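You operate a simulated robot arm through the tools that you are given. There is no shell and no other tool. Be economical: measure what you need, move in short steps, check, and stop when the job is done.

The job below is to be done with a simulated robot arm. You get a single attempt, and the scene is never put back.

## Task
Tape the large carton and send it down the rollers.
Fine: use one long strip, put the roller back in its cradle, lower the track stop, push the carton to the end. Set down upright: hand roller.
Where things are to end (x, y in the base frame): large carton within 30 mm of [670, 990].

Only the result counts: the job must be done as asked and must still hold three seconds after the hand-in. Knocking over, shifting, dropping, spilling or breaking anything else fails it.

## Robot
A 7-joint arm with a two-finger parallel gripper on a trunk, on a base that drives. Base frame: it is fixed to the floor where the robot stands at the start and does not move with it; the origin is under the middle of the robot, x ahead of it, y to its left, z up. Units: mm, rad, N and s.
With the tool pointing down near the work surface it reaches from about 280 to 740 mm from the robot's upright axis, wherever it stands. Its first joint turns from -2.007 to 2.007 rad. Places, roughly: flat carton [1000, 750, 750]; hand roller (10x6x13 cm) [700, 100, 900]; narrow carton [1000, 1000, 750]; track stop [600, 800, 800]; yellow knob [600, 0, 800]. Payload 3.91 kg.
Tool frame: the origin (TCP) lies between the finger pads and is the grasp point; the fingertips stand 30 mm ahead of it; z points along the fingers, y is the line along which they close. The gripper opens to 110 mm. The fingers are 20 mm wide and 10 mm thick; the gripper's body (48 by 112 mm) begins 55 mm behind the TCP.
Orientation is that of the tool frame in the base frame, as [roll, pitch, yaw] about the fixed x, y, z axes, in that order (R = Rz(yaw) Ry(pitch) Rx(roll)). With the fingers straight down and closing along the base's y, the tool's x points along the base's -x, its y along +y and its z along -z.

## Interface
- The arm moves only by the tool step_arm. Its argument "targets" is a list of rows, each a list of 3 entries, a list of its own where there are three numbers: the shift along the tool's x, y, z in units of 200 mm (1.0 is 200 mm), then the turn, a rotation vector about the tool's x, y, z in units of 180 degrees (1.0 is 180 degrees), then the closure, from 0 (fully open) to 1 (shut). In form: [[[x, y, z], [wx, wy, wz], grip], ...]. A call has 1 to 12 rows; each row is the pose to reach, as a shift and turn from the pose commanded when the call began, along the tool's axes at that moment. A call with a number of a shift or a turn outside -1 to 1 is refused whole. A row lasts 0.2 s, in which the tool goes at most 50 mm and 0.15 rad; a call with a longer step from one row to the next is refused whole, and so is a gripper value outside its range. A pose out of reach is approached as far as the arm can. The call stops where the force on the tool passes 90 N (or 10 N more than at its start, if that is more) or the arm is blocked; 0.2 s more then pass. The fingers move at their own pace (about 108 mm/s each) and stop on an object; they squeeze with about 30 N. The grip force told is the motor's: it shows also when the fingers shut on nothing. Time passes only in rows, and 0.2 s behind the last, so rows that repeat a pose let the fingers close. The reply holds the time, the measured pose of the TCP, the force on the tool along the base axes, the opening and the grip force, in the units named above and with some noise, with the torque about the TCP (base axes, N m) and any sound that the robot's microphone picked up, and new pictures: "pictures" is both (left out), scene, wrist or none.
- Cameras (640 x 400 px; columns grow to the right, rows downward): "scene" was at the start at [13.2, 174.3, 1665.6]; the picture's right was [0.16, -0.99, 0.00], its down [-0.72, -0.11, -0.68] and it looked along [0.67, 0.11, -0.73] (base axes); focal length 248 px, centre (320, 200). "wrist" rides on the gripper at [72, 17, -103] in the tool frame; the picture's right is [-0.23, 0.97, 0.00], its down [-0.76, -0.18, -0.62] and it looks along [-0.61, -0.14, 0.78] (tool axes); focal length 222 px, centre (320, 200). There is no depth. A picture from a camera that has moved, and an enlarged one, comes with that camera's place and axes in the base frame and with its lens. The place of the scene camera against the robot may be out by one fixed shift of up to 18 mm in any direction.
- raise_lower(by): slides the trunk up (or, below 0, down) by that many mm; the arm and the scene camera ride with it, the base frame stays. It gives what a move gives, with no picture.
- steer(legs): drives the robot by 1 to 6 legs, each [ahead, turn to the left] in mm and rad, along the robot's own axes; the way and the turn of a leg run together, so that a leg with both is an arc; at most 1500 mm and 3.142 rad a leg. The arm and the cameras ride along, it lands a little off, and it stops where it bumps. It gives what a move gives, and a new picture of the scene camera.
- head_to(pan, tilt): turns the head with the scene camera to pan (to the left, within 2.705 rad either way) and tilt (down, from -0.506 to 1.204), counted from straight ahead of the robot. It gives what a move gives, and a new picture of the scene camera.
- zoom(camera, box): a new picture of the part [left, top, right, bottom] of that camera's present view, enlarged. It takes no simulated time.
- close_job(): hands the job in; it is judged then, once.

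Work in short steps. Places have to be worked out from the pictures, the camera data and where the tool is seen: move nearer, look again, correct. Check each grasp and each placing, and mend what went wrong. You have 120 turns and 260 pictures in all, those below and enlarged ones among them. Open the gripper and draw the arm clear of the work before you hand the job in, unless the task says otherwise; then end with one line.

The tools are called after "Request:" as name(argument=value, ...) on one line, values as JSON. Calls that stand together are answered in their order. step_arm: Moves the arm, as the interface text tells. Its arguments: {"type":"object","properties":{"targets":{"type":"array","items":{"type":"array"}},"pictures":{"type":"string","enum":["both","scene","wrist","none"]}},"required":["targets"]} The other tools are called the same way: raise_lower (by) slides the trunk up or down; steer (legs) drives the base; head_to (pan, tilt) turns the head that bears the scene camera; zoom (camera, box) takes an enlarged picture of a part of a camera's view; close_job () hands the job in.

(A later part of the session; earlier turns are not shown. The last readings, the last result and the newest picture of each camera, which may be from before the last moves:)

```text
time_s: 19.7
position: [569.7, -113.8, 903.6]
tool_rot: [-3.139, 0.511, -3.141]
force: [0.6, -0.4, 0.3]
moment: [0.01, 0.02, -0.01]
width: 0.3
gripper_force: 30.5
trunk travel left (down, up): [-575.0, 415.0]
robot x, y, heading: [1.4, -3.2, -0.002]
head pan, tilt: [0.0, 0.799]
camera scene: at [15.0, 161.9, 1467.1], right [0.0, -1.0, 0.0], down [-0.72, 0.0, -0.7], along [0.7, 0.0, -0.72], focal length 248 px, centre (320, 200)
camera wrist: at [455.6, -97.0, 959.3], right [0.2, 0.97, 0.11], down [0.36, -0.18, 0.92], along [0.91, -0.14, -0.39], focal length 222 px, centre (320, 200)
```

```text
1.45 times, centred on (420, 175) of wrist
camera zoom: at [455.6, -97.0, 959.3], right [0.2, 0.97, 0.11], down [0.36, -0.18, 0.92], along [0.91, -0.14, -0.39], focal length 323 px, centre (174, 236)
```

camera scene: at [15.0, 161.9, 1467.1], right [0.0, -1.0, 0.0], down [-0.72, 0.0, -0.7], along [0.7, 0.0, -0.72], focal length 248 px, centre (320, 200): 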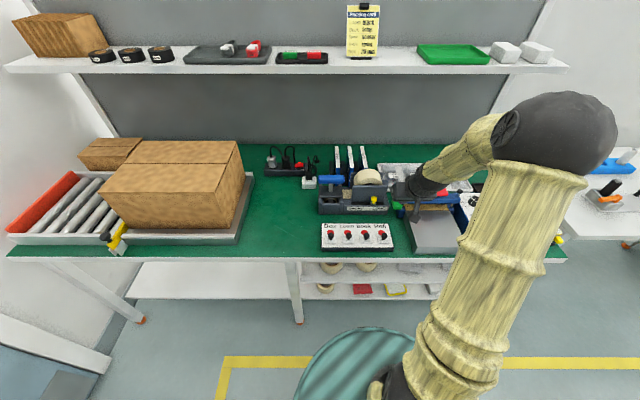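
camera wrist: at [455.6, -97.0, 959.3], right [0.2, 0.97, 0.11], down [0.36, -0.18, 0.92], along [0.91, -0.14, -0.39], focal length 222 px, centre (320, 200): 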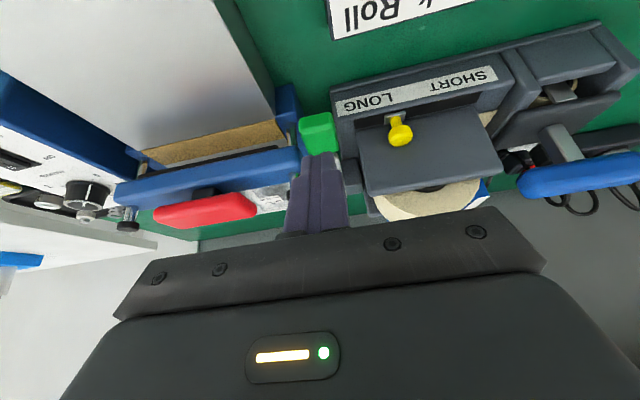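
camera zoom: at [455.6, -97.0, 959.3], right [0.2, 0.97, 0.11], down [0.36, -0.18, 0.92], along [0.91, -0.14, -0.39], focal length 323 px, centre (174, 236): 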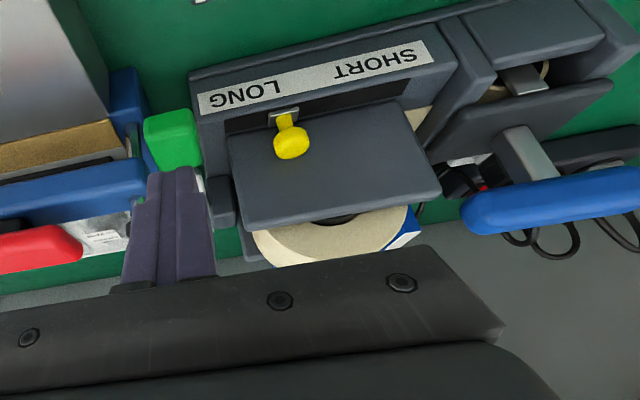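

The lever sprang back and the roller carries a strip. The handle centre triangulates to about (686, 115, 886), bar along y. I rise, make the tool vertical, then yaw it so the fingers close along x.

Request:
step_arm(targets=[[[-0.06, 0, -0.11], [0, 0.04, 0], 0.5], [[-0.12, 0, -0.22], [0, 0.08, 0], 0], [[-0.18, 0, -0.33], [0, 0.12, 0], 0], [[-0.245, 0, -0.436], [0, 0.1627, 0], 0]], pictures="none")

Request:
step_arm(targets=[[[-0.1, 0.15, 0], [0, 0, -0.04], 0], [[-0.2, 0.3, 0], [0, 0, -0.08], 0], [[-0.3, 0.45, 0], [0, 0, -0.12], 0], [[-0.4, 0.6, 0], [0, 0, -0.16], 0], [[-0.48, 0.75, 0], [0, 0, -0.2], 0], [[-0.54, 0.9, 0], [0, 0, -0.24], 0], [[-0.58, 1, 0], [0, 0, -0.28], 0], [[-0.58, 1, 0], [0, 0, -0.32], 0], [[-0.58, 1, 0], [0, 0, -0.36], 0], [[-0.58, 1, 0], [0, 0, -0.4], 0], [[-0.58, 1, 0], [0, 0, -0.44], 0], [[-0.58, 1, 0], [0, 0, -0.48], 0]], pictures="both")

```text
time_s: 20.7
position: [568.9, -114.0, 1003.8]
tool_rot: [-3.14, -0.001, 3.14]
force: [-0.3, 0.1, -0.7]
moment: [0.0, -0.02, -0.02]
width: 109.7
gripper_force: 0.1
trunk travel left (down, up): [-575.0, 415.0]
robot x, y, heading: [1.8, 4.8, -0.006]
head pan, tilt: [0.0, 0.799]
```

```text
time_s: 23.3
position: [685.1, 85.7, 1002.3]
tool_rot: [3.141, -0.004, -1.635]
force: [0.1, -0.1, -0.1]
moment: [-0.02, 0.02, 0.02]
width: 110.4
gripper_force: 0.1
trunk travel left (down, up): [-575.0, 415.0]
robot x, y, heading: [-1.3, 2.3, 0.001]
head pan, tilt: [0.0, 0.799]
camera scene: at [15.4, 161.9, 1467.2], right [0.0, -1.0, 0.0], down [-0.72, 0.0, -0.7], along [0.7, 0.0, -0.72], focal length 248 px, centre (320, 200)
camera wrist: at [664.8, 15.1, 1107.4], right [-0.96, 0.29, 0.0], down [0.23, 0.75, 0.62], along [0.18, 0.59, -0.78], focal length 222 px, centre (320, 200)
```

scene: 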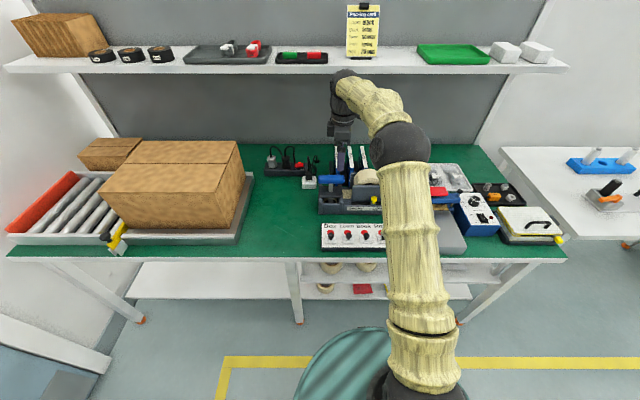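
wrist: 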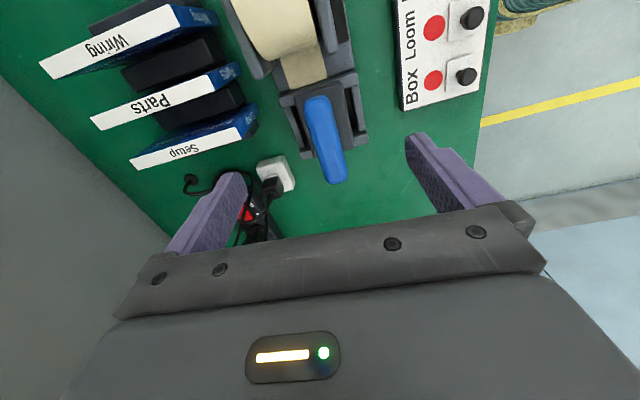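

Handle lies between the fingers, aligned. I finish the yaw, shift 25 mm in +y, and descend part way with the gripper at ~70 mm.

Request:
step_arm(targets=[[[-0.125, 0.004, 0], [0, 0, -0.0204], 0.36], [[-0.125, 0.004, 0.2], [0, 0, -0.0204], 0.36], [[-0.125, 0.004, 0.35], [0, 0, -0.0204], 0.36]], pictures="both")

Request:
zoom(camera="scene", box=[290, 150, 410, 230])

```text
time_s: 24.1
position: [685.7, 110.9, 932.3]
tool_rot: [3.14, -0.001, -1.571]
force: [0.0, -0.1, -0.8]
moment: [0.0, -0.01, 0.02]
width: 70.3
gripper_force: 0.0
trunk travel left (down, up): [-575.0, 415.0]
robot x, y, heading: [-0.8, -0.7, -0.004]
head pan, tilt: [0.0, 0.799]
camera scene: at [15.6, 161.7, 1467.3], right [0.0, -1.0, 0.0], down [-0.72, 0.0, -0.7], along [0.7, 0.0, -0.72], focal length 248 px, centre (320, 200)
camera wrist: at [669.6, 38.9, 1037.4], right [-0.97, 0.23, 0.0], down [0.18, 0.76, 0.62], along [0.14, 0.61, -0.78], focal length 222 px, centre (320, 200)
```

scene: 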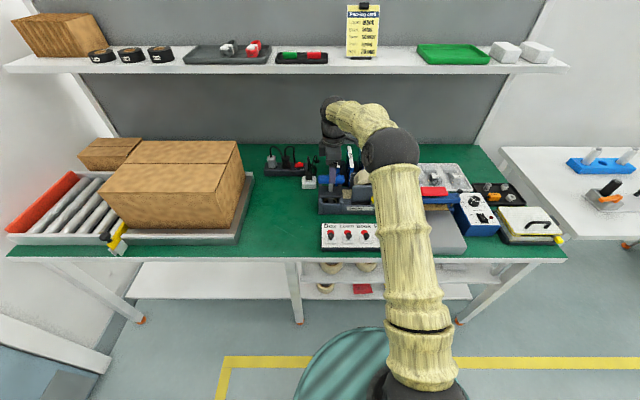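
wrist: 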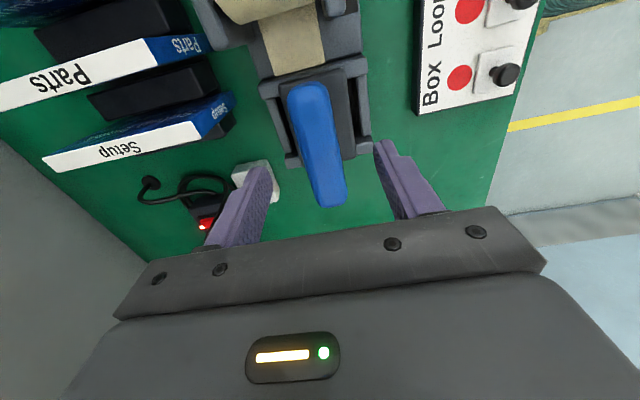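

```text
5.00 times, centred on (350, 190) of scene
camera zoom: at [15.6, 161.7, 1467.3], right [0.0, -1.0, 0.0], down [-0.72, 0.0, -0.7], along [0.7, 0.0, -0.72], focal length 1239 px, centre (170, 250)
```

zoom: 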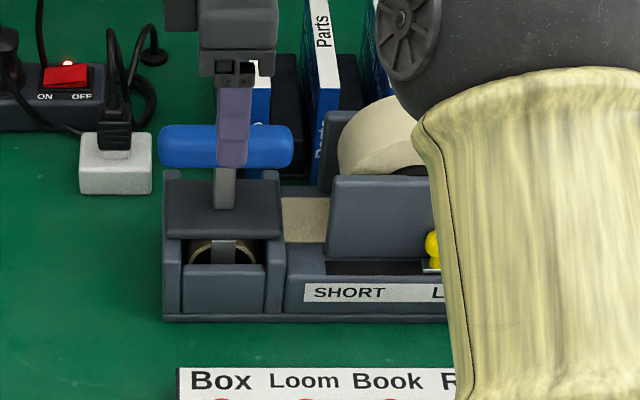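

Finger is within 3 mm of the stem line. Descend to z≈875 and close on the handle.

Request:
step_arm(targets=[[[-0.015, 0, 0.15], [0, 0, 0], 0.36], [[-0.015, 0, 0.285], [0, 0, 0], 0.36], [[-0.015, 0, 0.285], [0, 0, 0], 0.8], [[-0.015, 0, 0.285], [0, 0, 0], 1], [[-0.015, 0, 0.285], [0, 0, 0], 1]], pictures="both")

Request:
zoom(camera="scene", box=[290, 150, 410, 230])

```text
time_s: 25.3
position: [685.0, 112.8, 874.7]
tool_rot: [3.137, -0.001, -1.571]
force: [0.4, -0.2, -0.4]
moment: [-0.01, -0.02, 0.0]
width: 27.9
gripper_force: 29.9
trunk travel left (down, up): [-575.0, 415.0]
robot x, y, heading: [1.6, -1.9, -0.002]
head pan, tilt: [0.0, 0.799]
camera scene: at [15.7, 162.0, 1467.2], right [0.0, -1.0, 0.0], down [-0.72, 0.0, -0.7], along [0.7, 0.0, -0.72], focal length 248 px, centre (320, 200)
camera wrist: at [670.1, 41.6, 979.7], right [-0.97, 0.23, 0.0], down [0.18, 0.76, 0.62], along [0.14, 0.6, -0.78], focal length 222 px, centre (320, 200)
```

scene: 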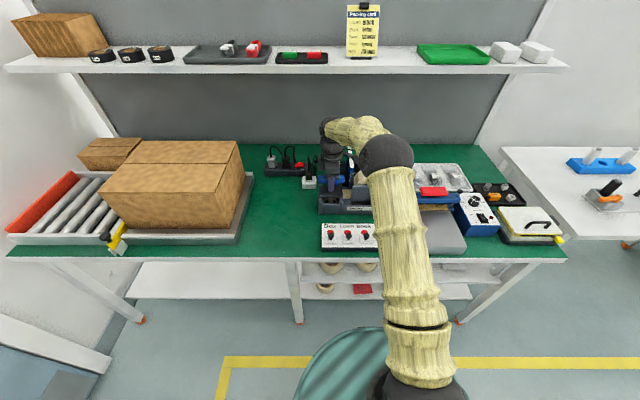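
wrist: 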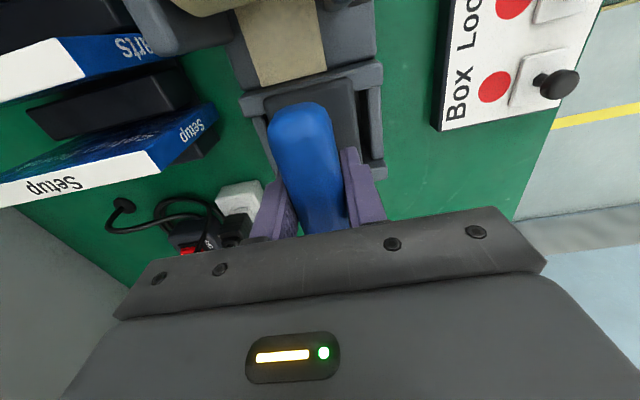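

```text
5.00 times, centred on (350, 190) of scene
camera zoom: at [15.7, 162.0, 1467.2], right [0.0, -1.0, 0.0], down [-0.72, 0.0, -0.7], along [0.7, 0.0, -0.72], focal length 1239 px, centre (170, 250)
```

zoom: 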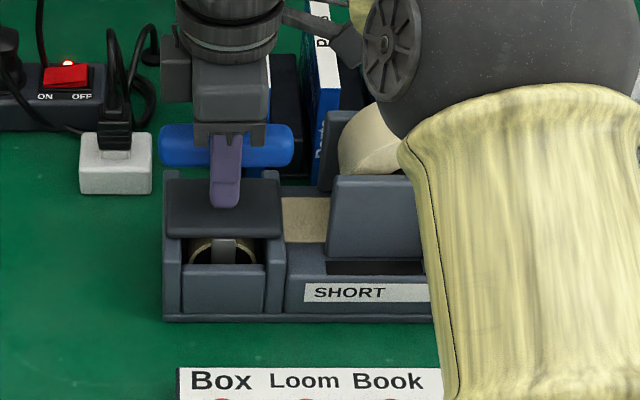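

Gripped (27.9 mm). I note this cradle pose (685, 113, 874.7) for the return and lift straight up.

Request:
step_arm(targets=[[[0, 0, -0.1], [0, 0, 0], 1], [[0, 0, -0.25], [0, 0, 0], 1], [[0, 0, -0.45], [0, 0, 0], 1], [[0, 0, -0.65], [0, 0, 0], 1], [[0, 0, -0.85], [0, 0, 0], 1], [[0, 0, -1], [0, 0, 0], 1]], pictures="both")

Request:
zoom(camera="scene", box=[290, 110, 410, 190])

```text
time_s: 26.7
position: [687.5, 114.8, 1074.0]
tool_rot: [3.14, -0.004, -1.571]
force: [0.2, 0.1, -1.5]
moment: [-0.04, -0.01, -0.02]
width: 27.8
gripper_force: 30.2
trunk travel left (down, up): [-575.0, 415.0]
robot x, y, heading: [0.4, -2.1, -0.004]
head pan, tilt: [0.0, 0.799]
camera scene: at [15.9, 162.1, 1467.2], right [0.0, -1.0, 0.0], down [-0.72, 0.0, -0.7], along [0.7, 0.0, -0.72], focal length 248 px, centre (320, 200)
camera wrist: at [671.7, 42.7, 1178.9], right [-0.97, 0.23, 0.0], down [0.18, 0.76, 0.62], along [0.14, 0.6, -0.78], focal length 222 px, centre (320, 200)
```

scene: 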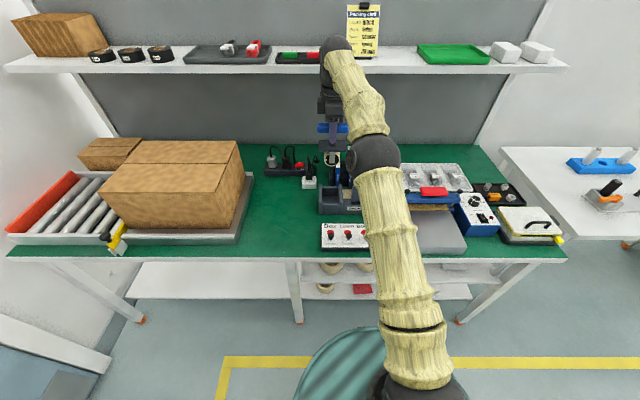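
wrist: 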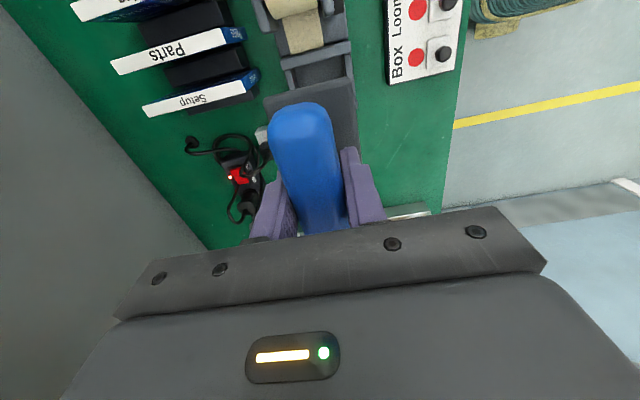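

```text
5.00 times, centred on (350, 150) of scene
camera zoom: at [15.9, 162.1, 1467.2], right [0.0, -1.0, 0.0], down [-0.72, 0.0, -0.7], along [0.7, 0.0, -0.72], focal length 1239 px, centre (170, 450)
```

zoom: 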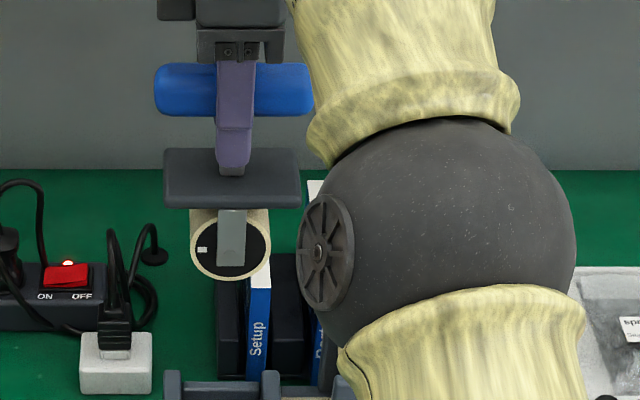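

The wheel carries the tape wrap. The carton's seam runs along y at about x≈672, y≈480–826, top z≈950, so I need to drive left. First I look left for free space.

Request:
head_to(pan=1.3, tilt=0.6)

Request:
step_arm(targets=[[[0, 0.25, -0.05], [0, 0, 0], 1], [[0, 0.5, -0.1], [0, 0, 0], 1], [[0, 0.7, -0.2], [0, 0, 0], 1], [[0, 0.9, -0.3], [0, 0, 0], 1], [[0, 1, -0.4], [0, 0, 0], 1]], pictures="scene")

```text
time_s: 28.2
position: [686.6, 114.8, 1073.5]
tool_rot: [-3.141, -0.002, -1.569]
force: [0.0, 0.3, -1.8]
moment: [0.0, 0.02, 0.0]
width: 27.9
gripper_force: 29.7
trunk travel left (down, up): [-575.0, 415.0]
robot x, y, heading: [0.3, -0.2, 0.003]
head pan, tilt: [1.3, 0.6]
camera scene: at [-41.3, 247.1, 1484.1], right [0.96, -0.27, 0.0], down [-0.15, -0.54, -0.82], along [0.22, 0.79, -0.57], focal length 248 px, centre (320, 200)
```

scene: 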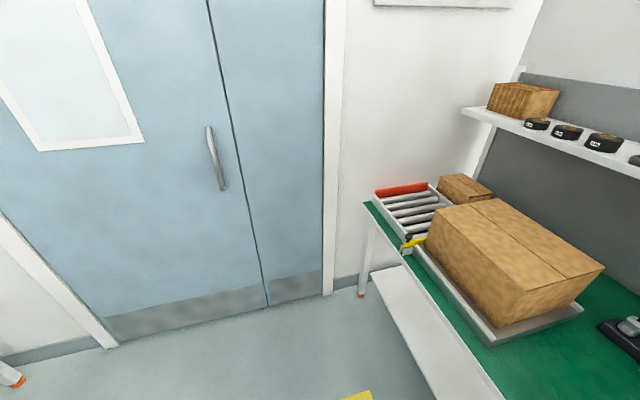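

```text
refused: row 1 steps farther than a row can; nothing moved
```

The wall is near y≈1250, so there's room. Retract the arm.

Request:
step_arm(targets=[[[0, 0.23, -0.05], [0, 0, 0], 1], [[0, 0.46, -0.1], [0, 0, 0], 1], [[0, 0.67, -0.17], [0, 0, 0], 1], [[0, 0.86, -0.25], [0, 0, 0], 1], [[0, 1, -0.35], [0, 0, 0], 1]], pictures="none")

Request:
step_arm(targets=[[[0, 0.23, 0], [0, 0, 0], 1], [[0, 0.4, 0], [0, 0, 0], 1]], pictures="scene")

```text
time_s: 29.4
position: [486.0, 115.7, 1147.0]
tool_rot: [-3.141, -0.002, -1.57]
force: [0.9, 0.0, -2.9]
moment: [0.02, 0.05, 0.05]
width: 27.6
gripper_force: 30.6
trunk travel left (down, up): [-575.0, 415.0]
robot x, y, heading: [-1.8, -0.2, -0.003]
head pan, tilt: [1.3, 0.6]
```

```text
time_s: 30.0
position: [403.7, 114.6, 1147.8]
tool_rot: [3.141, -0.002, -1.569]
force: [-1.1, -0.4, -2.8]
moment: [-0.01, 0.0, 0.01]
width: 27.7
gripper_force: 29.9
trunk travel left (down, up): [-575.0, 415.0]
robot x, y, heading: [-0.3, 1.2, -0.003]
head pan, tilt: [1.3, 0.6]
camera scene: at [-42.9, 247.1, 1484.1], right [0.96, -0.27, 0.0], down [-0.15, -0.54, -0.83], along [0.22, 0.8, -0.56], focal length 248 px, centre (320, 200)
```

scene: 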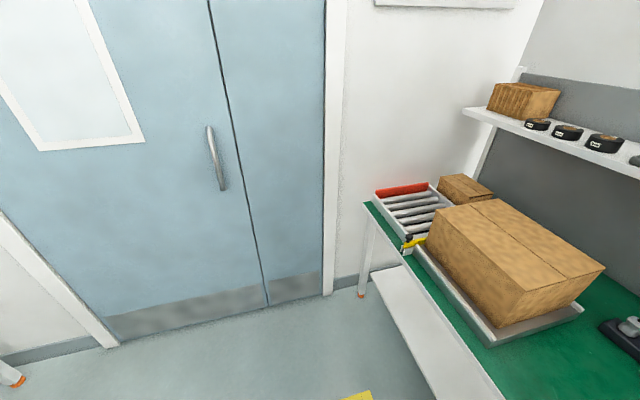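

Now turn left, drive 600 mm along y, and turn back.

Request:
steer(legs=[[0, 1.5708], [600, 0], [0, -1.5708]])

Request:
head_to(pan=0.0, tilt=0.8)

```text
time_s: 45.0
position: [403.6, 716.3, 1146.2]
tool_rot: [3.138, 0.0, -1.566]
force: [-0.4, 0.6, -2.8]
moment: [-0.02, 0.0, 0.0]
width: 28.0
gripper_force: 29.8
trunk travel left (down, up): [-575.0, 415.0]
robot x, y, heading: [-0.2, 596.7, 0.005]
head pan, tilt: [1.3, 0.6]
camera scene: at [-44.7, 845.6, 1484.1], right [0.97, -0.26, 0.0], down [-0.15, -0.55, -0.82], along [0.22, 0.8, -0.57], focal length 248 px, centre (320, 200)
```

scene: 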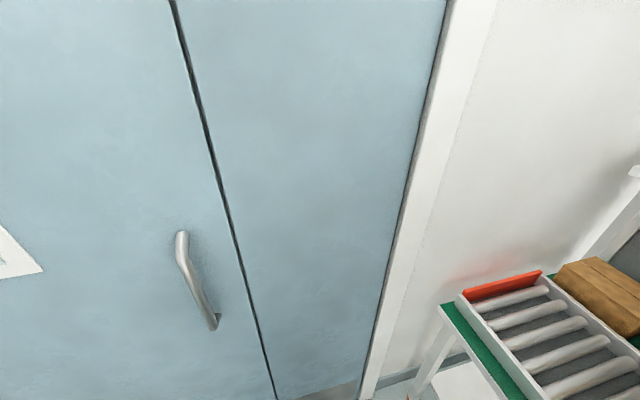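

```text
time_s: 46.5
position: [404.4, 715.7, 1146.5]
tool_rot: [3.139, -0.001, -1.565]
force: [0.1, 0.7, -2.9]
moment: [0.02, -0.02, -0.01]
width: 27.9
gripper_force: 30.5
trunk travel left (down, up): [-575.0, 415.0]
robot x, y, heading: [1.0, 599.0, 0.011]
head pan, tilt: [0.0, 0.799]
camera scene: at [12.8, 760.8, 1467.2], right [0.01, -1.0, 0.0], down [-0.72, 0.0, -0.7], along [0.7, 0.0, -0.72], focal length 248 px, centre (320, 200)
```

scene: 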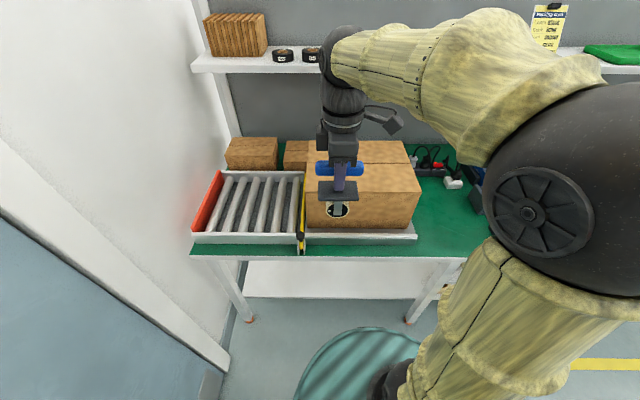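

Arrived at (0, 598), heading ~0.006. Zoom on the carton, track and stop.

Request:
zoom(camera="scene", box=[180, 120, 440, 265])

Request:
zoom(camera="wrist", box=[0, 0, 640, 400])

```text
2.46 times, centred on (310, 192) of scene
camera zoom: at [12.8, 760.8, 1467.2], right [0.01, -1.0, 0.0], down [-0.72, 0.0, -0.7], along [0.7, 0.0, -0.72], focal length 610 px, centre (345, 218)
```

zoom: 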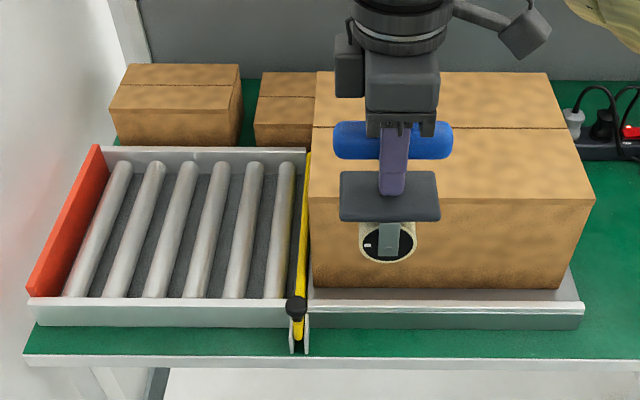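

```text
1.00 times, centred on (320, 200) of wrist (not enlarged: the box is as wide or as high as the picture)
camera zoom: at [388.2, 643.7, 1251.0], right [-0.98, 0.22, 0.0], down [0.17, 0.76, 0.62], along [0.14, 0.61, -0.78], focal length 222 px, centre (320, 200)
```

zoom: 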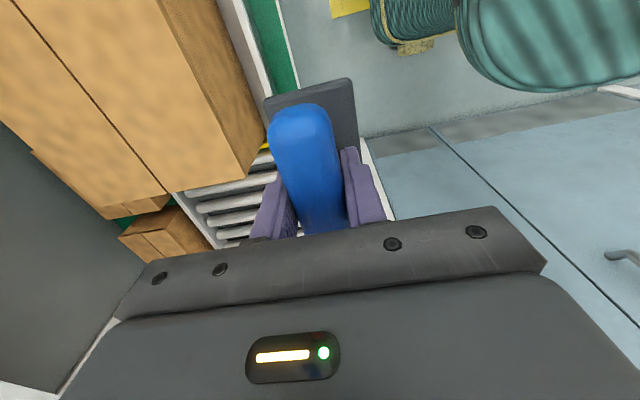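

Triangulating both views: carton top z≈970, seam at x≈670, y from ~462 to ~797. I move the roller above the right-hand end of the seam, staying high.

Request:
step_arm(targets=[[[0.12, -0.12, 0], [0, 0, 0.001], 1], [[0.27, -0.25, 0], [0, 0, 0.002], 1], [[0.43, -0.38, 0], [0, 0, 0.002], 1], [[0.58, -0.52, 0], [0, 0, 0.002], 1], [[0.74, -0.66, 0], [0, 0, 0.002], 1], [[0.89, -0.8, 0], [0, 0, 0.002], 1]], pictures="none")

Request:
step_arm(targets=[[[0.1, -0.18, 0], [0, 0, 0], 1], [[0.2, -0.36, 0], [0, 0, 0], 1], [[0.28, -0.53, 0], [0, 0, 0], 1], [[0.28, -0.53, 0.15], [0, 0, 0], 1]], pictures="both")

Request:
zoom(camera="scene", box=[290, 100, 450, 220])

```text
time_s: 47.9
position: [565.1, 538.4, 1144.6]
tool_rot: [3.14, -0.002, -1.573]
force: [0.2, 0.0, -2.2]
moment: [0.03, 0.01, 0.0]
width: 27.7
gripper_force: 30.0
trunk travel left (down, up): [-575.0, 415.0]
robot x, y, heading: [-0.9, 598.5, 0.006]
head pan, tilt: [0.0, 0.799]
```

```text
time_s: 48.9
position: [667.9, 482.4, 1115.3]
tool_rot: [3.138, -0.003, -1.573]
force: [0.4, 0.2, -3.4]
moment: [0.03, 0.04, 0.01]
width: 27.6
gripper_force: 30.3
out of reach, approached as far as the arm can: row 3
trunk travel left (down, up): [-575.0, 415.0]
robot x, y, heading: [-0.1, 600.8, 0.007]
head pan, tilt: [0.0, 0.799]
camera scene: at [13.1, 760.1, 1467.2], right [0.01, -1.0, 0.0], down [-0.72, 0.0, -0.7], along [0.7, 0.0, -0.72], focal length 248 px, centre (320, 200)
camera wrist: at [652.0, 410.9, 1219.2], right [-0.97, 0.23, 0.0], down [0.18, 0.76, 0.62], along [0.14, 0.61, -0.78], focal length 222 px, centre (320, 200)
```

scene: 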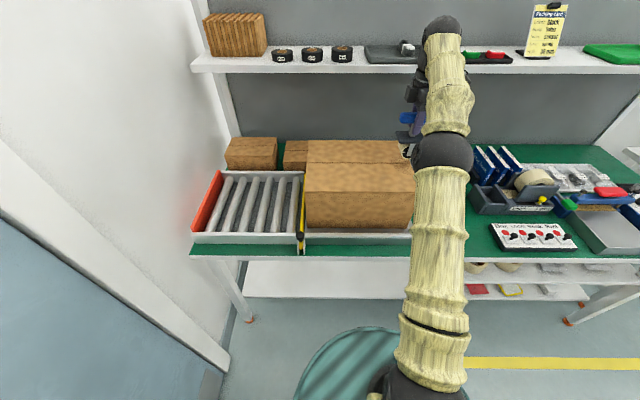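
wrist: 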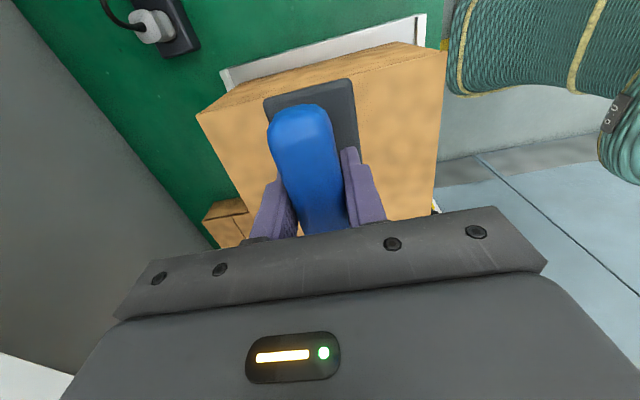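

```text
3.33 times, centred on (370, 160) of scene
camera zoom: at [13.1, 760.1, 1467.2], right [0.01, -1.0, 0.0], down [-0.72, 0.0, -0.7], along [0.7, 0.0, -0.72], focal length 826 px, centre (153, 333)
```

zoom: 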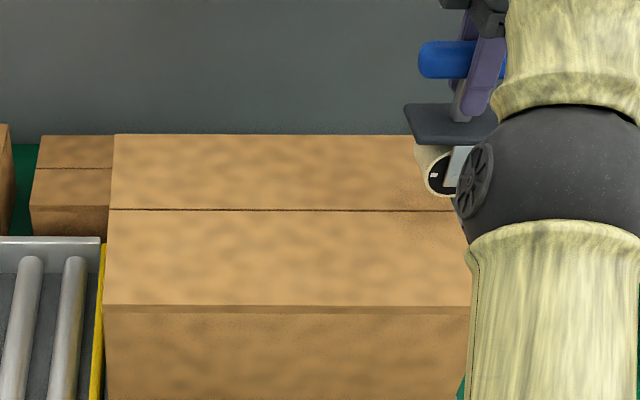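

Wheel hovers over the seam's right end (carton right edge y≈457). I shift to x=670, y≈472 and lower until contact.

Request:
step_arm(targets=[[[0.05, -0.01, 0.07], [0, 0, 0], 1], [[0.05, -0.01, 0.12], [0, 0, 0], 1], [[0.05, -0.01, 0.16], [0, 0, 0], 1]], pictures="none")

Request:
zoom(camera="scene", box=[330, 110, 450, 190])

```text
time_s: 49.7
position: [673.2, 472.4, 1085.0]
tool_rot: [-3.141, -0.002, -1.573]
force: [-0.6, 0.3, -2.4]
moment: [0.0, -0.03, -0.03]
width: 28.1
gripper_force: 30.0
trunk travel left (down, up): [-575.0, 415.0]
robot x, y, heading: [-2.6, 602.5, 0.003]
head pan, tilt: [0.0, 0.799]
```

```text
5.00 times, centred on (390, 150) of scene
camera zoom: at [12.5, 760.7, 1467.2], right [0.01, -1.0, 0.0], down [-0.72, 0.0, -0.7], along [0.7, 0.0, -0.72], focal length 1239 px, centre (-30, 450)
```

zoom: 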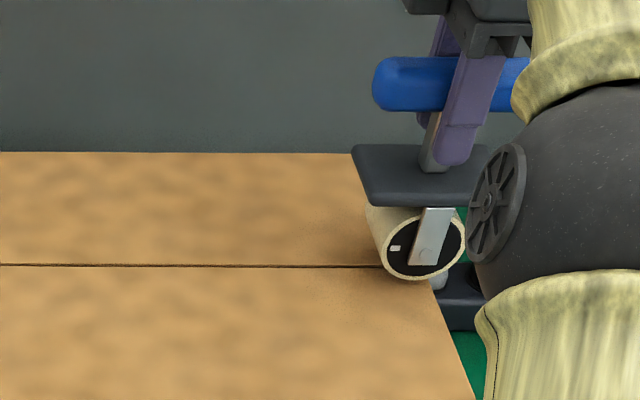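

Wheel is well centred on the seam. Lowering gently to contact.

Request:
step_arm(targets=[[[0, 0.012, 0.02], [0, 0, 0], 1], [[0, 0.012, 0.04], [0, 0, 0], 1], [[0, 0.012, 0.06], [0, 0, 0], 1]], pictures="none")

```text
time_s: 50.5
position: [669.7, 473.4, 1074.7]
tool_rot: [-3.138, -0.004, -1.571]
force: [3.6, 0.7, 12.5]
moment: [0.03, -0.25, -0.02]
width: 28.0
gripper_force: 30.5
trunk travel left (down, up): [-575.0, 415.0]
robot x, y, heading: [-3.3, 598.0, 0.007]
head pan, tilt: [0.0, 0.799]
```

Contact with ~15 N. I press a touch more and roll along the seam toward +y.

Request:
step_arm(targets=[[[0, 0, 0.01], [0, 0, 0], 1], [[-0.08, 0, 0.01], [0, 0, 0], 1], [[-0.16, 0, 0.01], [0, 0, 0], 1], [[-0.25, 0, 0.01], [0, 0, 0], 1], [[-0.34, 0, 0.01], [0, 0, 0], 1], [[-0.43, 0, 0.01], [0, 0, 0], 1], [[-0.52, 0, 0.01], [0, 0, 0], 1]], pictures="both")

Request:
zoom(camera="scene", box=[280, 110, 440, 210])

```text
time_s: 52.1
position: [668.8, 577.2, 1069.6]
tool_rot: [3.14, -0.002, -1.573]
force: [1.0, -0.8, 8.6]
moment: [-0.07, -0.08, 0.02]
width: 27.6
gripper_force: 30.2
trunk travel left (down, up): [-575.0, 415.0]
robot x, y, heading: [2.9, 600.4, 0.002]
head pan, tilt: [0.0, 0.799]
camera scene: at [11.9, 760.8, 1467.2], right [0.01, -1.0, 0.0], down [-0.72, 0.0, -0.7], along [0.7, 0.0, -0.72], focal length 248 px, centre (320, 200)
camera wrist: at [653.3, 504.9, 1174.9], right [-0.97, 0.23, 0.0], down [0.18, 0.76, 0.62], along [0.14, 0.6, -0.78], focal length 222 px, centre (320, 200)
```

scene: 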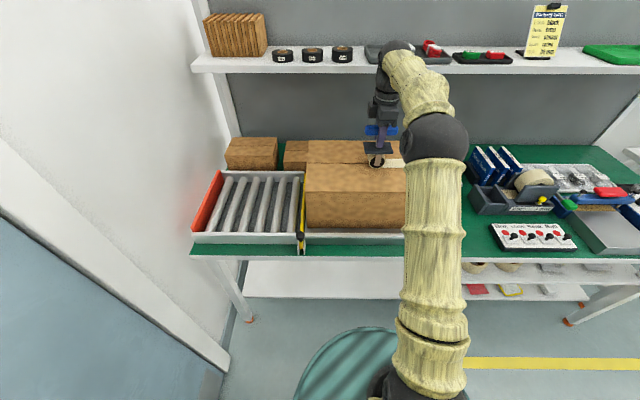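
wrist: 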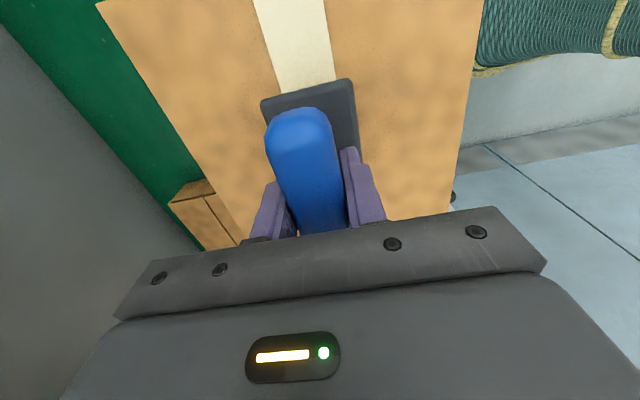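

```text
4.00 times, centred on (360, 160) of scene
camera zoom: at [11.9, 760.8, 1467.2], right [0.01, -1.0, 0.0], down [-0.72, 0.0, -0.7], along [0.7, 0.0, -0.72], focal length 991 px, centre (160, 360)
```

zoom: 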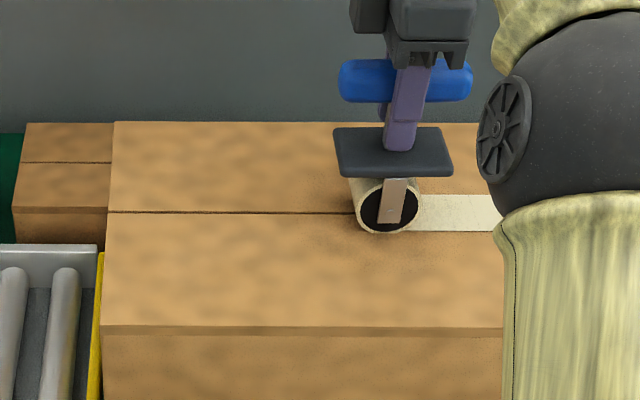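

Tape is laying centred on the seam. Continue to the left end with slightly more pressure.

Request:
step_arm(targets=[[[-0.08, 0, 0.008], [0, 0, 0], 1], [[-0.17, 0, 0.01], [0, 0, 0], 1], [[-0.26, 0, 0.01], [0, 0, 0], 1], [[-0.35, 0, 0.01], [0, 0, 0], 1], [[-0.44, 0, 0.01], [0, 0, 0], 1], [[-0.53, 0, 0.01], [0, 0, 0], 1], [[-0.62, 0, 0.01], [0, 0, 0], 1], [[-0.71, 0, 0.01], [0, 0, 0], 1], [[-0.8, 0, 0.01], [0, 0, 0], 1]], pictures="both")

Request:
zoom(camera="scene", box=[280, 110, 440, 210])

```text
time_s: 54.1
position: [668.7, 736.9, 1070.6]
tool_rot: [-3.139, -0.002, -1.571]
force: [2.9, 0.7, 18.9]
moment: [0.02, -0.13, 0.02]
width: 27.6
gripper_force: 30.2
trunk travel left (down, up): [-575.0, 415.0]
robot x, y, heading: [-0.9, 599.4, 0.007]
head pan, tilt: [0.0, 0.799]
camera scene: at [10.8, 760.8, 1467.3], right [0.01, -1.0, 0.0], down [-0.72, 0.0, -0.7], along [0.7, 0.0, -0.72], focal length 248 px, centre (320, 200)
camera wrist: at [652.7, 664.8, 1174.1], right [-0.97, 0.23, 0.0], down [0.18, 0.76, 0.62], along [0.14, 0.61, -0.78], focal length 222 px, centre (320, 200)
```

scene: 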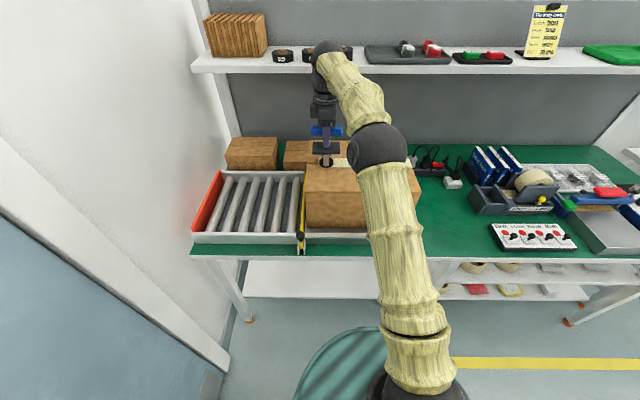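
wrist: 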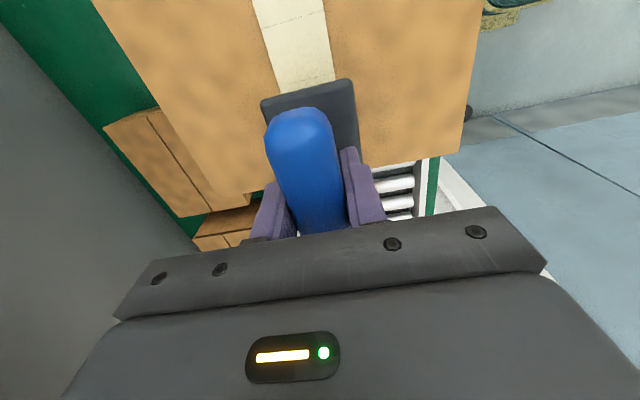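

```text
4.00 times, centred on (360, 160) of scene
camera zoom: at [10.8, 760.8, 1467.3], right [0.01, -1.0, 0.0], down [-0.72, 0.0, -0.7], along [0.7, 0.0, -0.72], focal length 991 px, centre (160, 360)
```

zoom: 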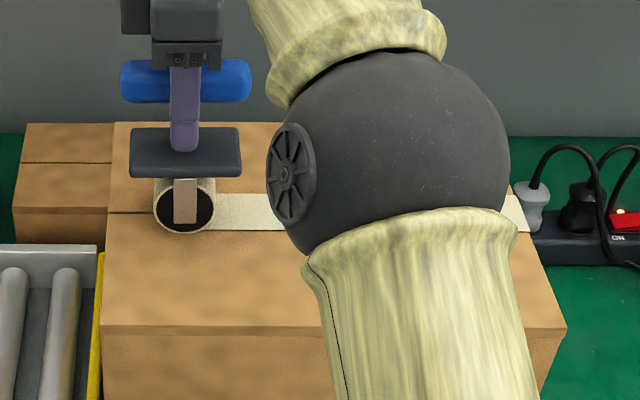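

About 60 mm left to the left edge (y≈797).

Request:
step_arm(targets=[[[-0.09, 0, 0], [0, 0, 0], 1], [[-0.18, 0, 0], [0, 0, 0], 1], [[-0.26, 0, 0], [0, 0, 0], 1], [[-0.295, 0, 0], [0, 0, 0], 1]], pictures="wrist")

Request:
zoom(camera="scene", box=[280, 110, 440, 210])

```text
time_s: 55.1
position: [670.1, 795.4, 1069.2]
tool_rot: [-3.141, -0.002, -1.573]
force: [1.6, -2.4, 19.1]
moment: [-0.18, -0.07, -0.04]
width: 27.8
gripper_force: 30.4
trunk travel left (down, up): [-575.0, 415.0]
robot x, y, heading: [-1.7, 597.9, 0.005]
head pan, tilt: [0.0, 0.799]
camera wrist: at [652.5, 722.1, 1174.0], right [-0.97, 0.23, 0.0], down [0.18, 0.76, 0.62], along [0.14, 0.6, -0.78], focal length 222 px, centre (320, 200)
```

wrist: 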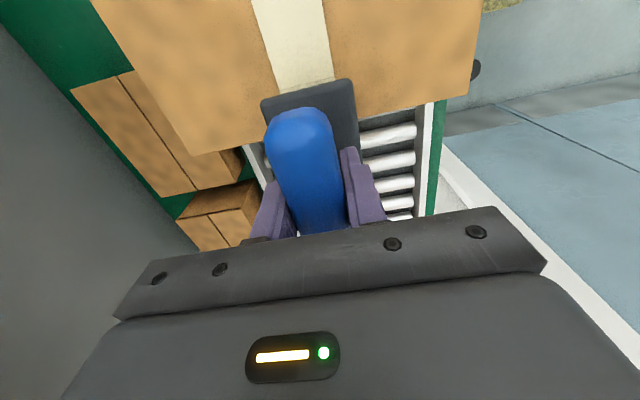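

```text
4.00 times, centred on (360, 160) of scene
camera zoom: at [10.7, 759.8, 1467.5], right [0.01, -1.0, 0.0], down [-0.72, 0.0, -0.7], along [0.7, 0.0, -0.72], focal length 991 px, centre (160, 360)
```

zoom: 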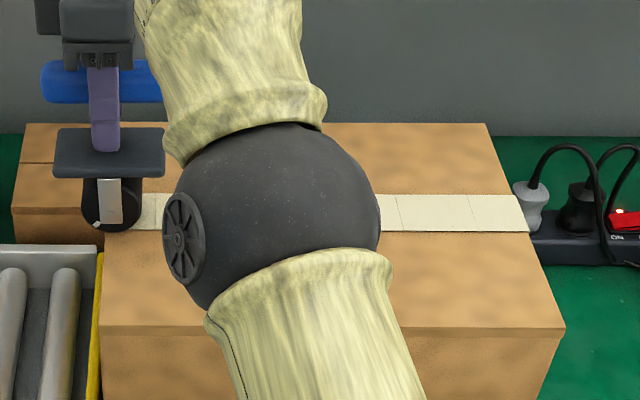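

The strip is fully transferred — the wheel is bare. I lift the roller and inspect the tape.

Request:
step_arm(targets=[[[0, 0, -0.1], [0, 0, 0], 1], [[0, 0, -0.3], [0, 0, 0], 1], [[0, 0.2, -0.35], [0, 0, 0], 1], [[0, 0.43, -0.35], [0, 0, 0], 1], [[0, 0.67, -0.35], [0, 0, 0], 1], [[0, 0.9, -0.35], [0, 0, 0], 1]], pictures="none")

Request:
step_arm(targets=[[[0.1, 0.2, 0], [0, 0, 0], 1], [[0.25, 0.38, 0], [0, 0, 0], 1]], pictures="scene")

Request:
zoom(camera="scene", box=[270, 110, 450, 230])

```text
time_s: 56.5
position: [490.7, 795.1, 1138.8]
tool_rot: [-3.141, 0.001, -1.573]
force: [0.0, -0.2, -3.1]
moment: [0.01, -0.01, 0.01]
width: 27.8
gripper_force: 29.6
out of reach, approached as far as the arm can: row 1, 2
trunk travel left (down, up): [-575.0, 415.0]
robot x, y, heading: [0.2, 598.8, 0.005]
head pan, tilt: [0.0, 0.799]
```

```text
time_s: 57.1
position: [412.9, 744.4, 1139.5]
tool_rot: [-3.141, -0.002, -1.572]
force: [-1.0, 0.1, -2.8]
moment: [0.03, -0.04, 0.0]
width: 27.5
gripper_force: 30.5
trunk travel left (down, up): [-575.0, 415.0]
robot x, y, heading: [-0.5, 599.9, 0.011]
head pan, tilt: [0.0, 0.799]
camera scene: at [11.3, 760.2, 1467.3], right [0.01, -1.0, 0.0], down [-0.72, 0.0, -0.7], along [0.7, 0.0, -0.72], focal length 248 px, centre (320, 200)
```

scene: 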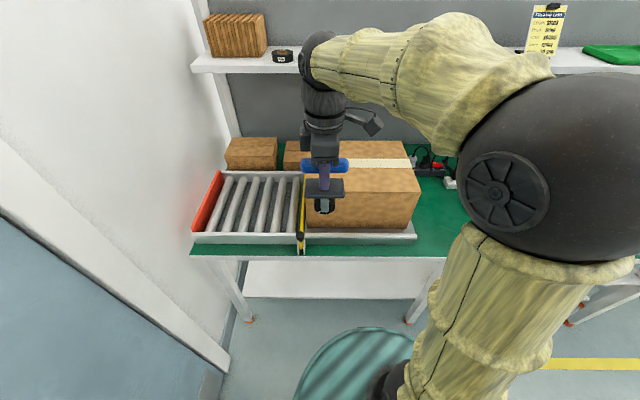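

```text
3.33 times, centred on (360, 170) of scene
camera zoom: at [11.3, 760.2, 1467.3], right [0.01, -1.0, 0.0], down [-0.72, 0.0, -0.7], along [0.7, 0.0, -0.72], focal length 826 px, centre (187, 300)
```

zoom: 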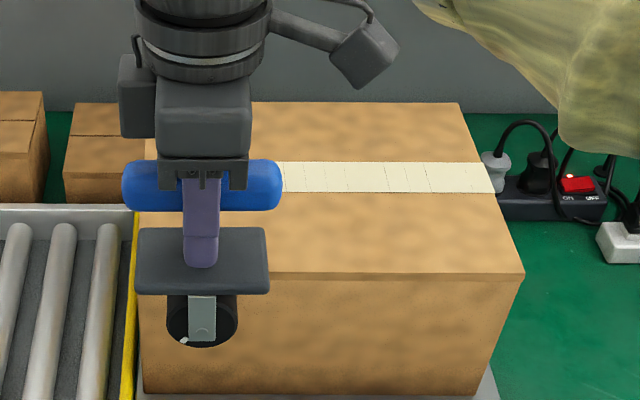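

The tape looks continuous; I'll confirm the hidden left end on the way. Driving back the proven way (turn left, reverse, turn right) to return the roller.

Request:
steer(legs=[[0, 1.5708], [-598, 0], [0, -1.577]])

Request:
head_to(pan=0.45, tilt=0.8)

Request:
zoom(camera="scene", box=[120, 100, 380, 280])

```text
time_s: 72.1
position: [416.0, 141.6, 1138.2]
tool_rot: [3.14, -0.001, -1.586]
force: [0.5, 0.0, -3.2]
moment: [-0.01, 0.01, -0.04]
width: 27.9
gripper_force: 30.1
trunk travel left (down, up): [-575.0, 415.0]
robot x, y, heading: [-5.0, 3.6, -0.01]
head pan, tilt: [0.0, 0.799]
camera scene: at [13.7, 162.4, 1467.2], right [-0.01, -1.0, 0.0], down [-0.72, 0.01, -0.7], along [0.7, -0.01, -0.72], focal length 248 px, centre (320, 200)
```

scene: 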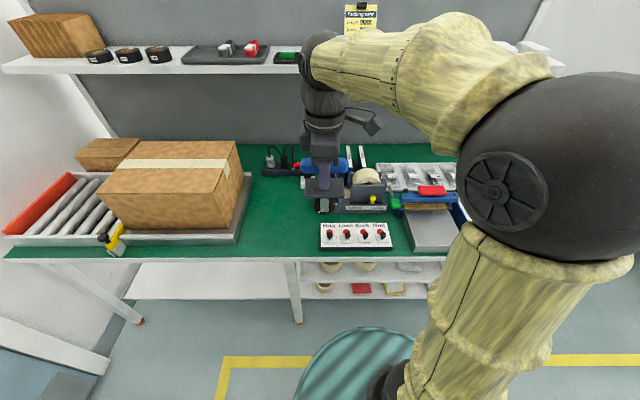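

```text
time_s: 73.0
position: [413.9, 141.1, 1137.8]
tool_rot: [3.14, 0.001, -1.585]
force: [0.3, 0.2, -1.8]
moment: [0.0, 0.02, -0.01]
width: 27.7
gripper_force: 30.1
trunk travel left (down, up): [-575.0, 415.0]
robot x, y, heading: [0.6, -1.2, -0.003]
head pan, tilt: [0.45, 0.799]
camera scene: at [6.0, 197.5, 1467.2], right [0.43, -0.9, 0.0], down [-0.65, -0.31, -0.7], along [0.63, 0.3, -0.72], focal length 248 px, centre (320, 200)
```

scene: 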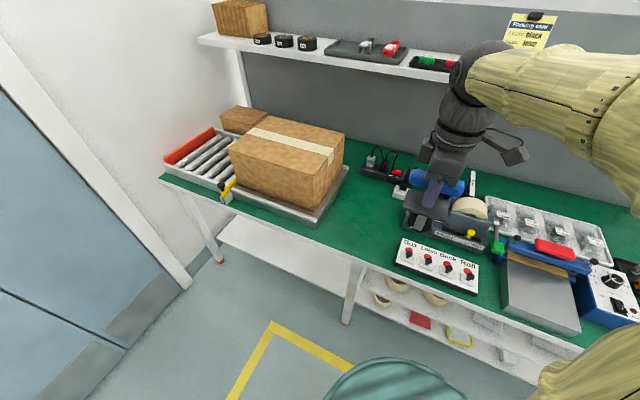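

```text
2.22 times, centred on (250, 190) of scene
camera zoom: at [6.0, 197.5, 1467.2], right [0.43, -0.9, 0.0], down [-0.65, -0.31, -0.7], along [0.63, 0.3, -0.72], focal length 551 px, centre (476, 222)
```

zoom: 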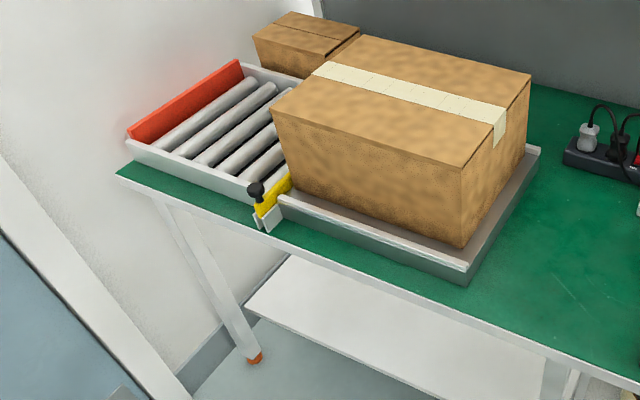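

The tape covers the whole seam and folds over the right edge. Now I return the roller over the cradle.

Request:
step_arm(targets=[[[0.05, -0.2, 0], [0, 0, -0.002], 1], [[0.1, -0.43, 0], [0, 0, -0.0045], 1], [[0.1185, -0.66, 0], [0, 0, -0.0045], 1], [[0.1185, -0.89, 0], [0, 0, -0.0045], 1]], pictures="none")

Request:
head_to(pan=0.0, tilt=0.8)

```text
time_s: 74.0
position: [592.9, 114.4, 1137.4]
tool_rot: [3.14, -0.002, -1.571]
force: [0.3, -1.2, -1.8]
moment: [-0.01, 0.05, 0.03]
width: 27.8
gripper_force: 29.8
trunk travel left (down, up): [-575.0, 415.0]
robot x, y, heading: [-5.2, 1.2, -0.012]
head pan, tilt: [0.45, 0.799]
```

```text
time_s: 74.9
position: [590.5, 115.8, 1137.8]
tool_rot: [3.138, -0.001, -1.571]
force: [-0.2, -0.3, -3.2]
moment: [0.04, -0.02, 0.03]
width: 28.0
gripper_force: 29.9
trunk travel left (down, up): [-575.0, 415.0]
robot x, y, heading: [-6.1, 1.7, -0.01]
head pan, tilt: [0.0, 0.799]
camera scene: at [13.9, 162.5, 1467.2], right [-0.01, -1.0, 0.0], down [-0.72, 0.01, -0.7], along [0.7, -0.01, -0.72], focal length 248 px, centre (320, 200)
```

scene: 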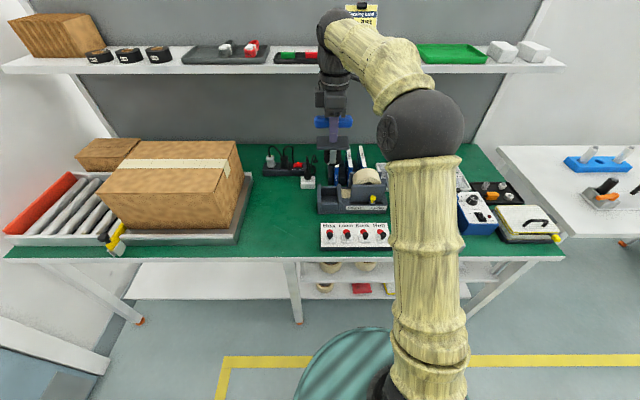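

Move to above the cradle, z≈1000.

Request:
step_arm(targets=[[[0, -0.24, 0], [0, 0, 0], 1], [[0.005, -0.47, 0], [0, 0, 0], 1], [[0.005, -0.47, 0.24], [0, 0, 0], 1], [[0.005, -0.47, 0.48], [0, 0, 0], 1], [[0.005, -0.47, 0.685], [0, 0, 0], 1], [[0.005, -0.47, 0.685], [0, 0, 0], 1]], pictures="wrist")

Request:
zoom(camera="scene", box=[280, 130, 400, 220])

Request:
step_arm(targets=[[[0, 0, 0], [0, 0, 0], 1]], pictures="none")

Request:
step_arm(targets=[[[0, 0, 0], [0, 0, 0], 1]], pictures="none")

```text
time_s: 76.3
position: [687.3, 112.6, 999.7]
tool_rot: [3.14, -0.002, -1.57]
force: [0.1, 0.0, -2.9]
moment: [0.03, 0.02, -0.03]
width: 27.7
gripper_force: 29.4
out of reach, approached as far as the arm can: row 2, 3
trunk travel left (down, up): [-575.0, 415.0]
robot x, y, heading: [-4.4, -1.1, -0.013]
head pan, tilt: [0.0, 0.799]
camera wrist: at [671.8, 40.7, 1105.7], right [-0.97, 0.23, 0.0], down [0.18, 0.76, 0.62], along [0.14, 0.61, -0.78], focal length 222 px, centre (320, 200)
```

wrist: 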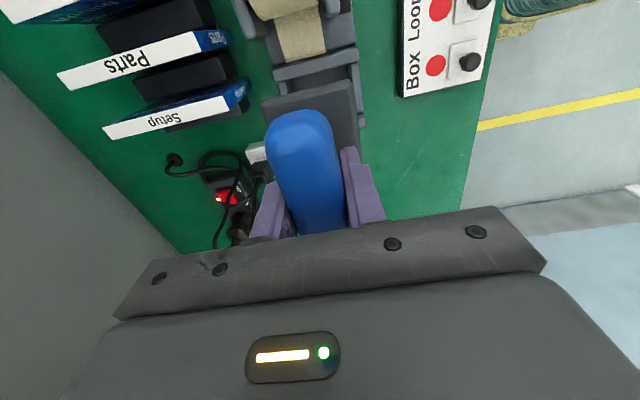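

```text
4.44 times, centred on (340, 175) of scene
camera zoom: at [14.4, 162.6, 1467.2], right [-0.01, -1.0, 0.0], down [-0.72, 0.01, -0.7], along [0.7, -0.01, -0.72], focal length 1101 px, centre (231, 311)
```

zoom: 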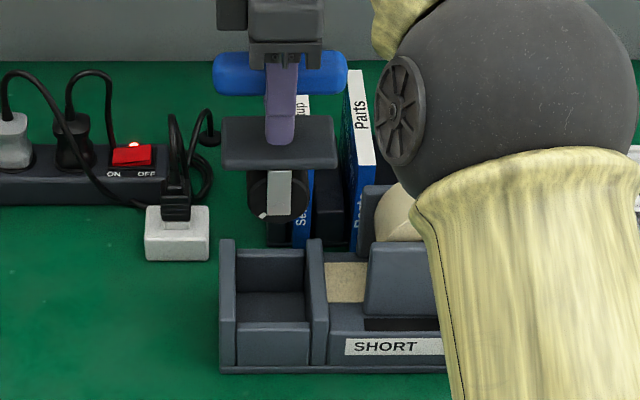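

```text
time_s: 76.7
position: [687.6, 113.4, 1002.3]
tool_rot: [3.138, -0.003, -1.571]
force: [0.9, 0.1, -2.7]
moment: [0.01, -0.02, 0.02]
width: 27.9
gripper_force: 29.8
trunk travel left (down, up): [-575.0, 415.0]
robot x, y, heading: [-7.2, -1.7, -0.013]
head pan, tilt: [0.0, 0.799]
```

```text
time_s: 77.1
position: [686.0, 113.0, 1001.9]
tool_rot: [3.14, -0.001, -1.572]
force: [-0.2, -0.3, -2.8]
moment: [0.01, 0.02, 0.02]
width: 27.9
gripper_force: 30.2
trunk travel left (down, up): [-575.0, 415.0]
robot x, y, heading: [-4.0, -0.2, -0.002]
head pan, tilt: [0.0, 0.799]
```

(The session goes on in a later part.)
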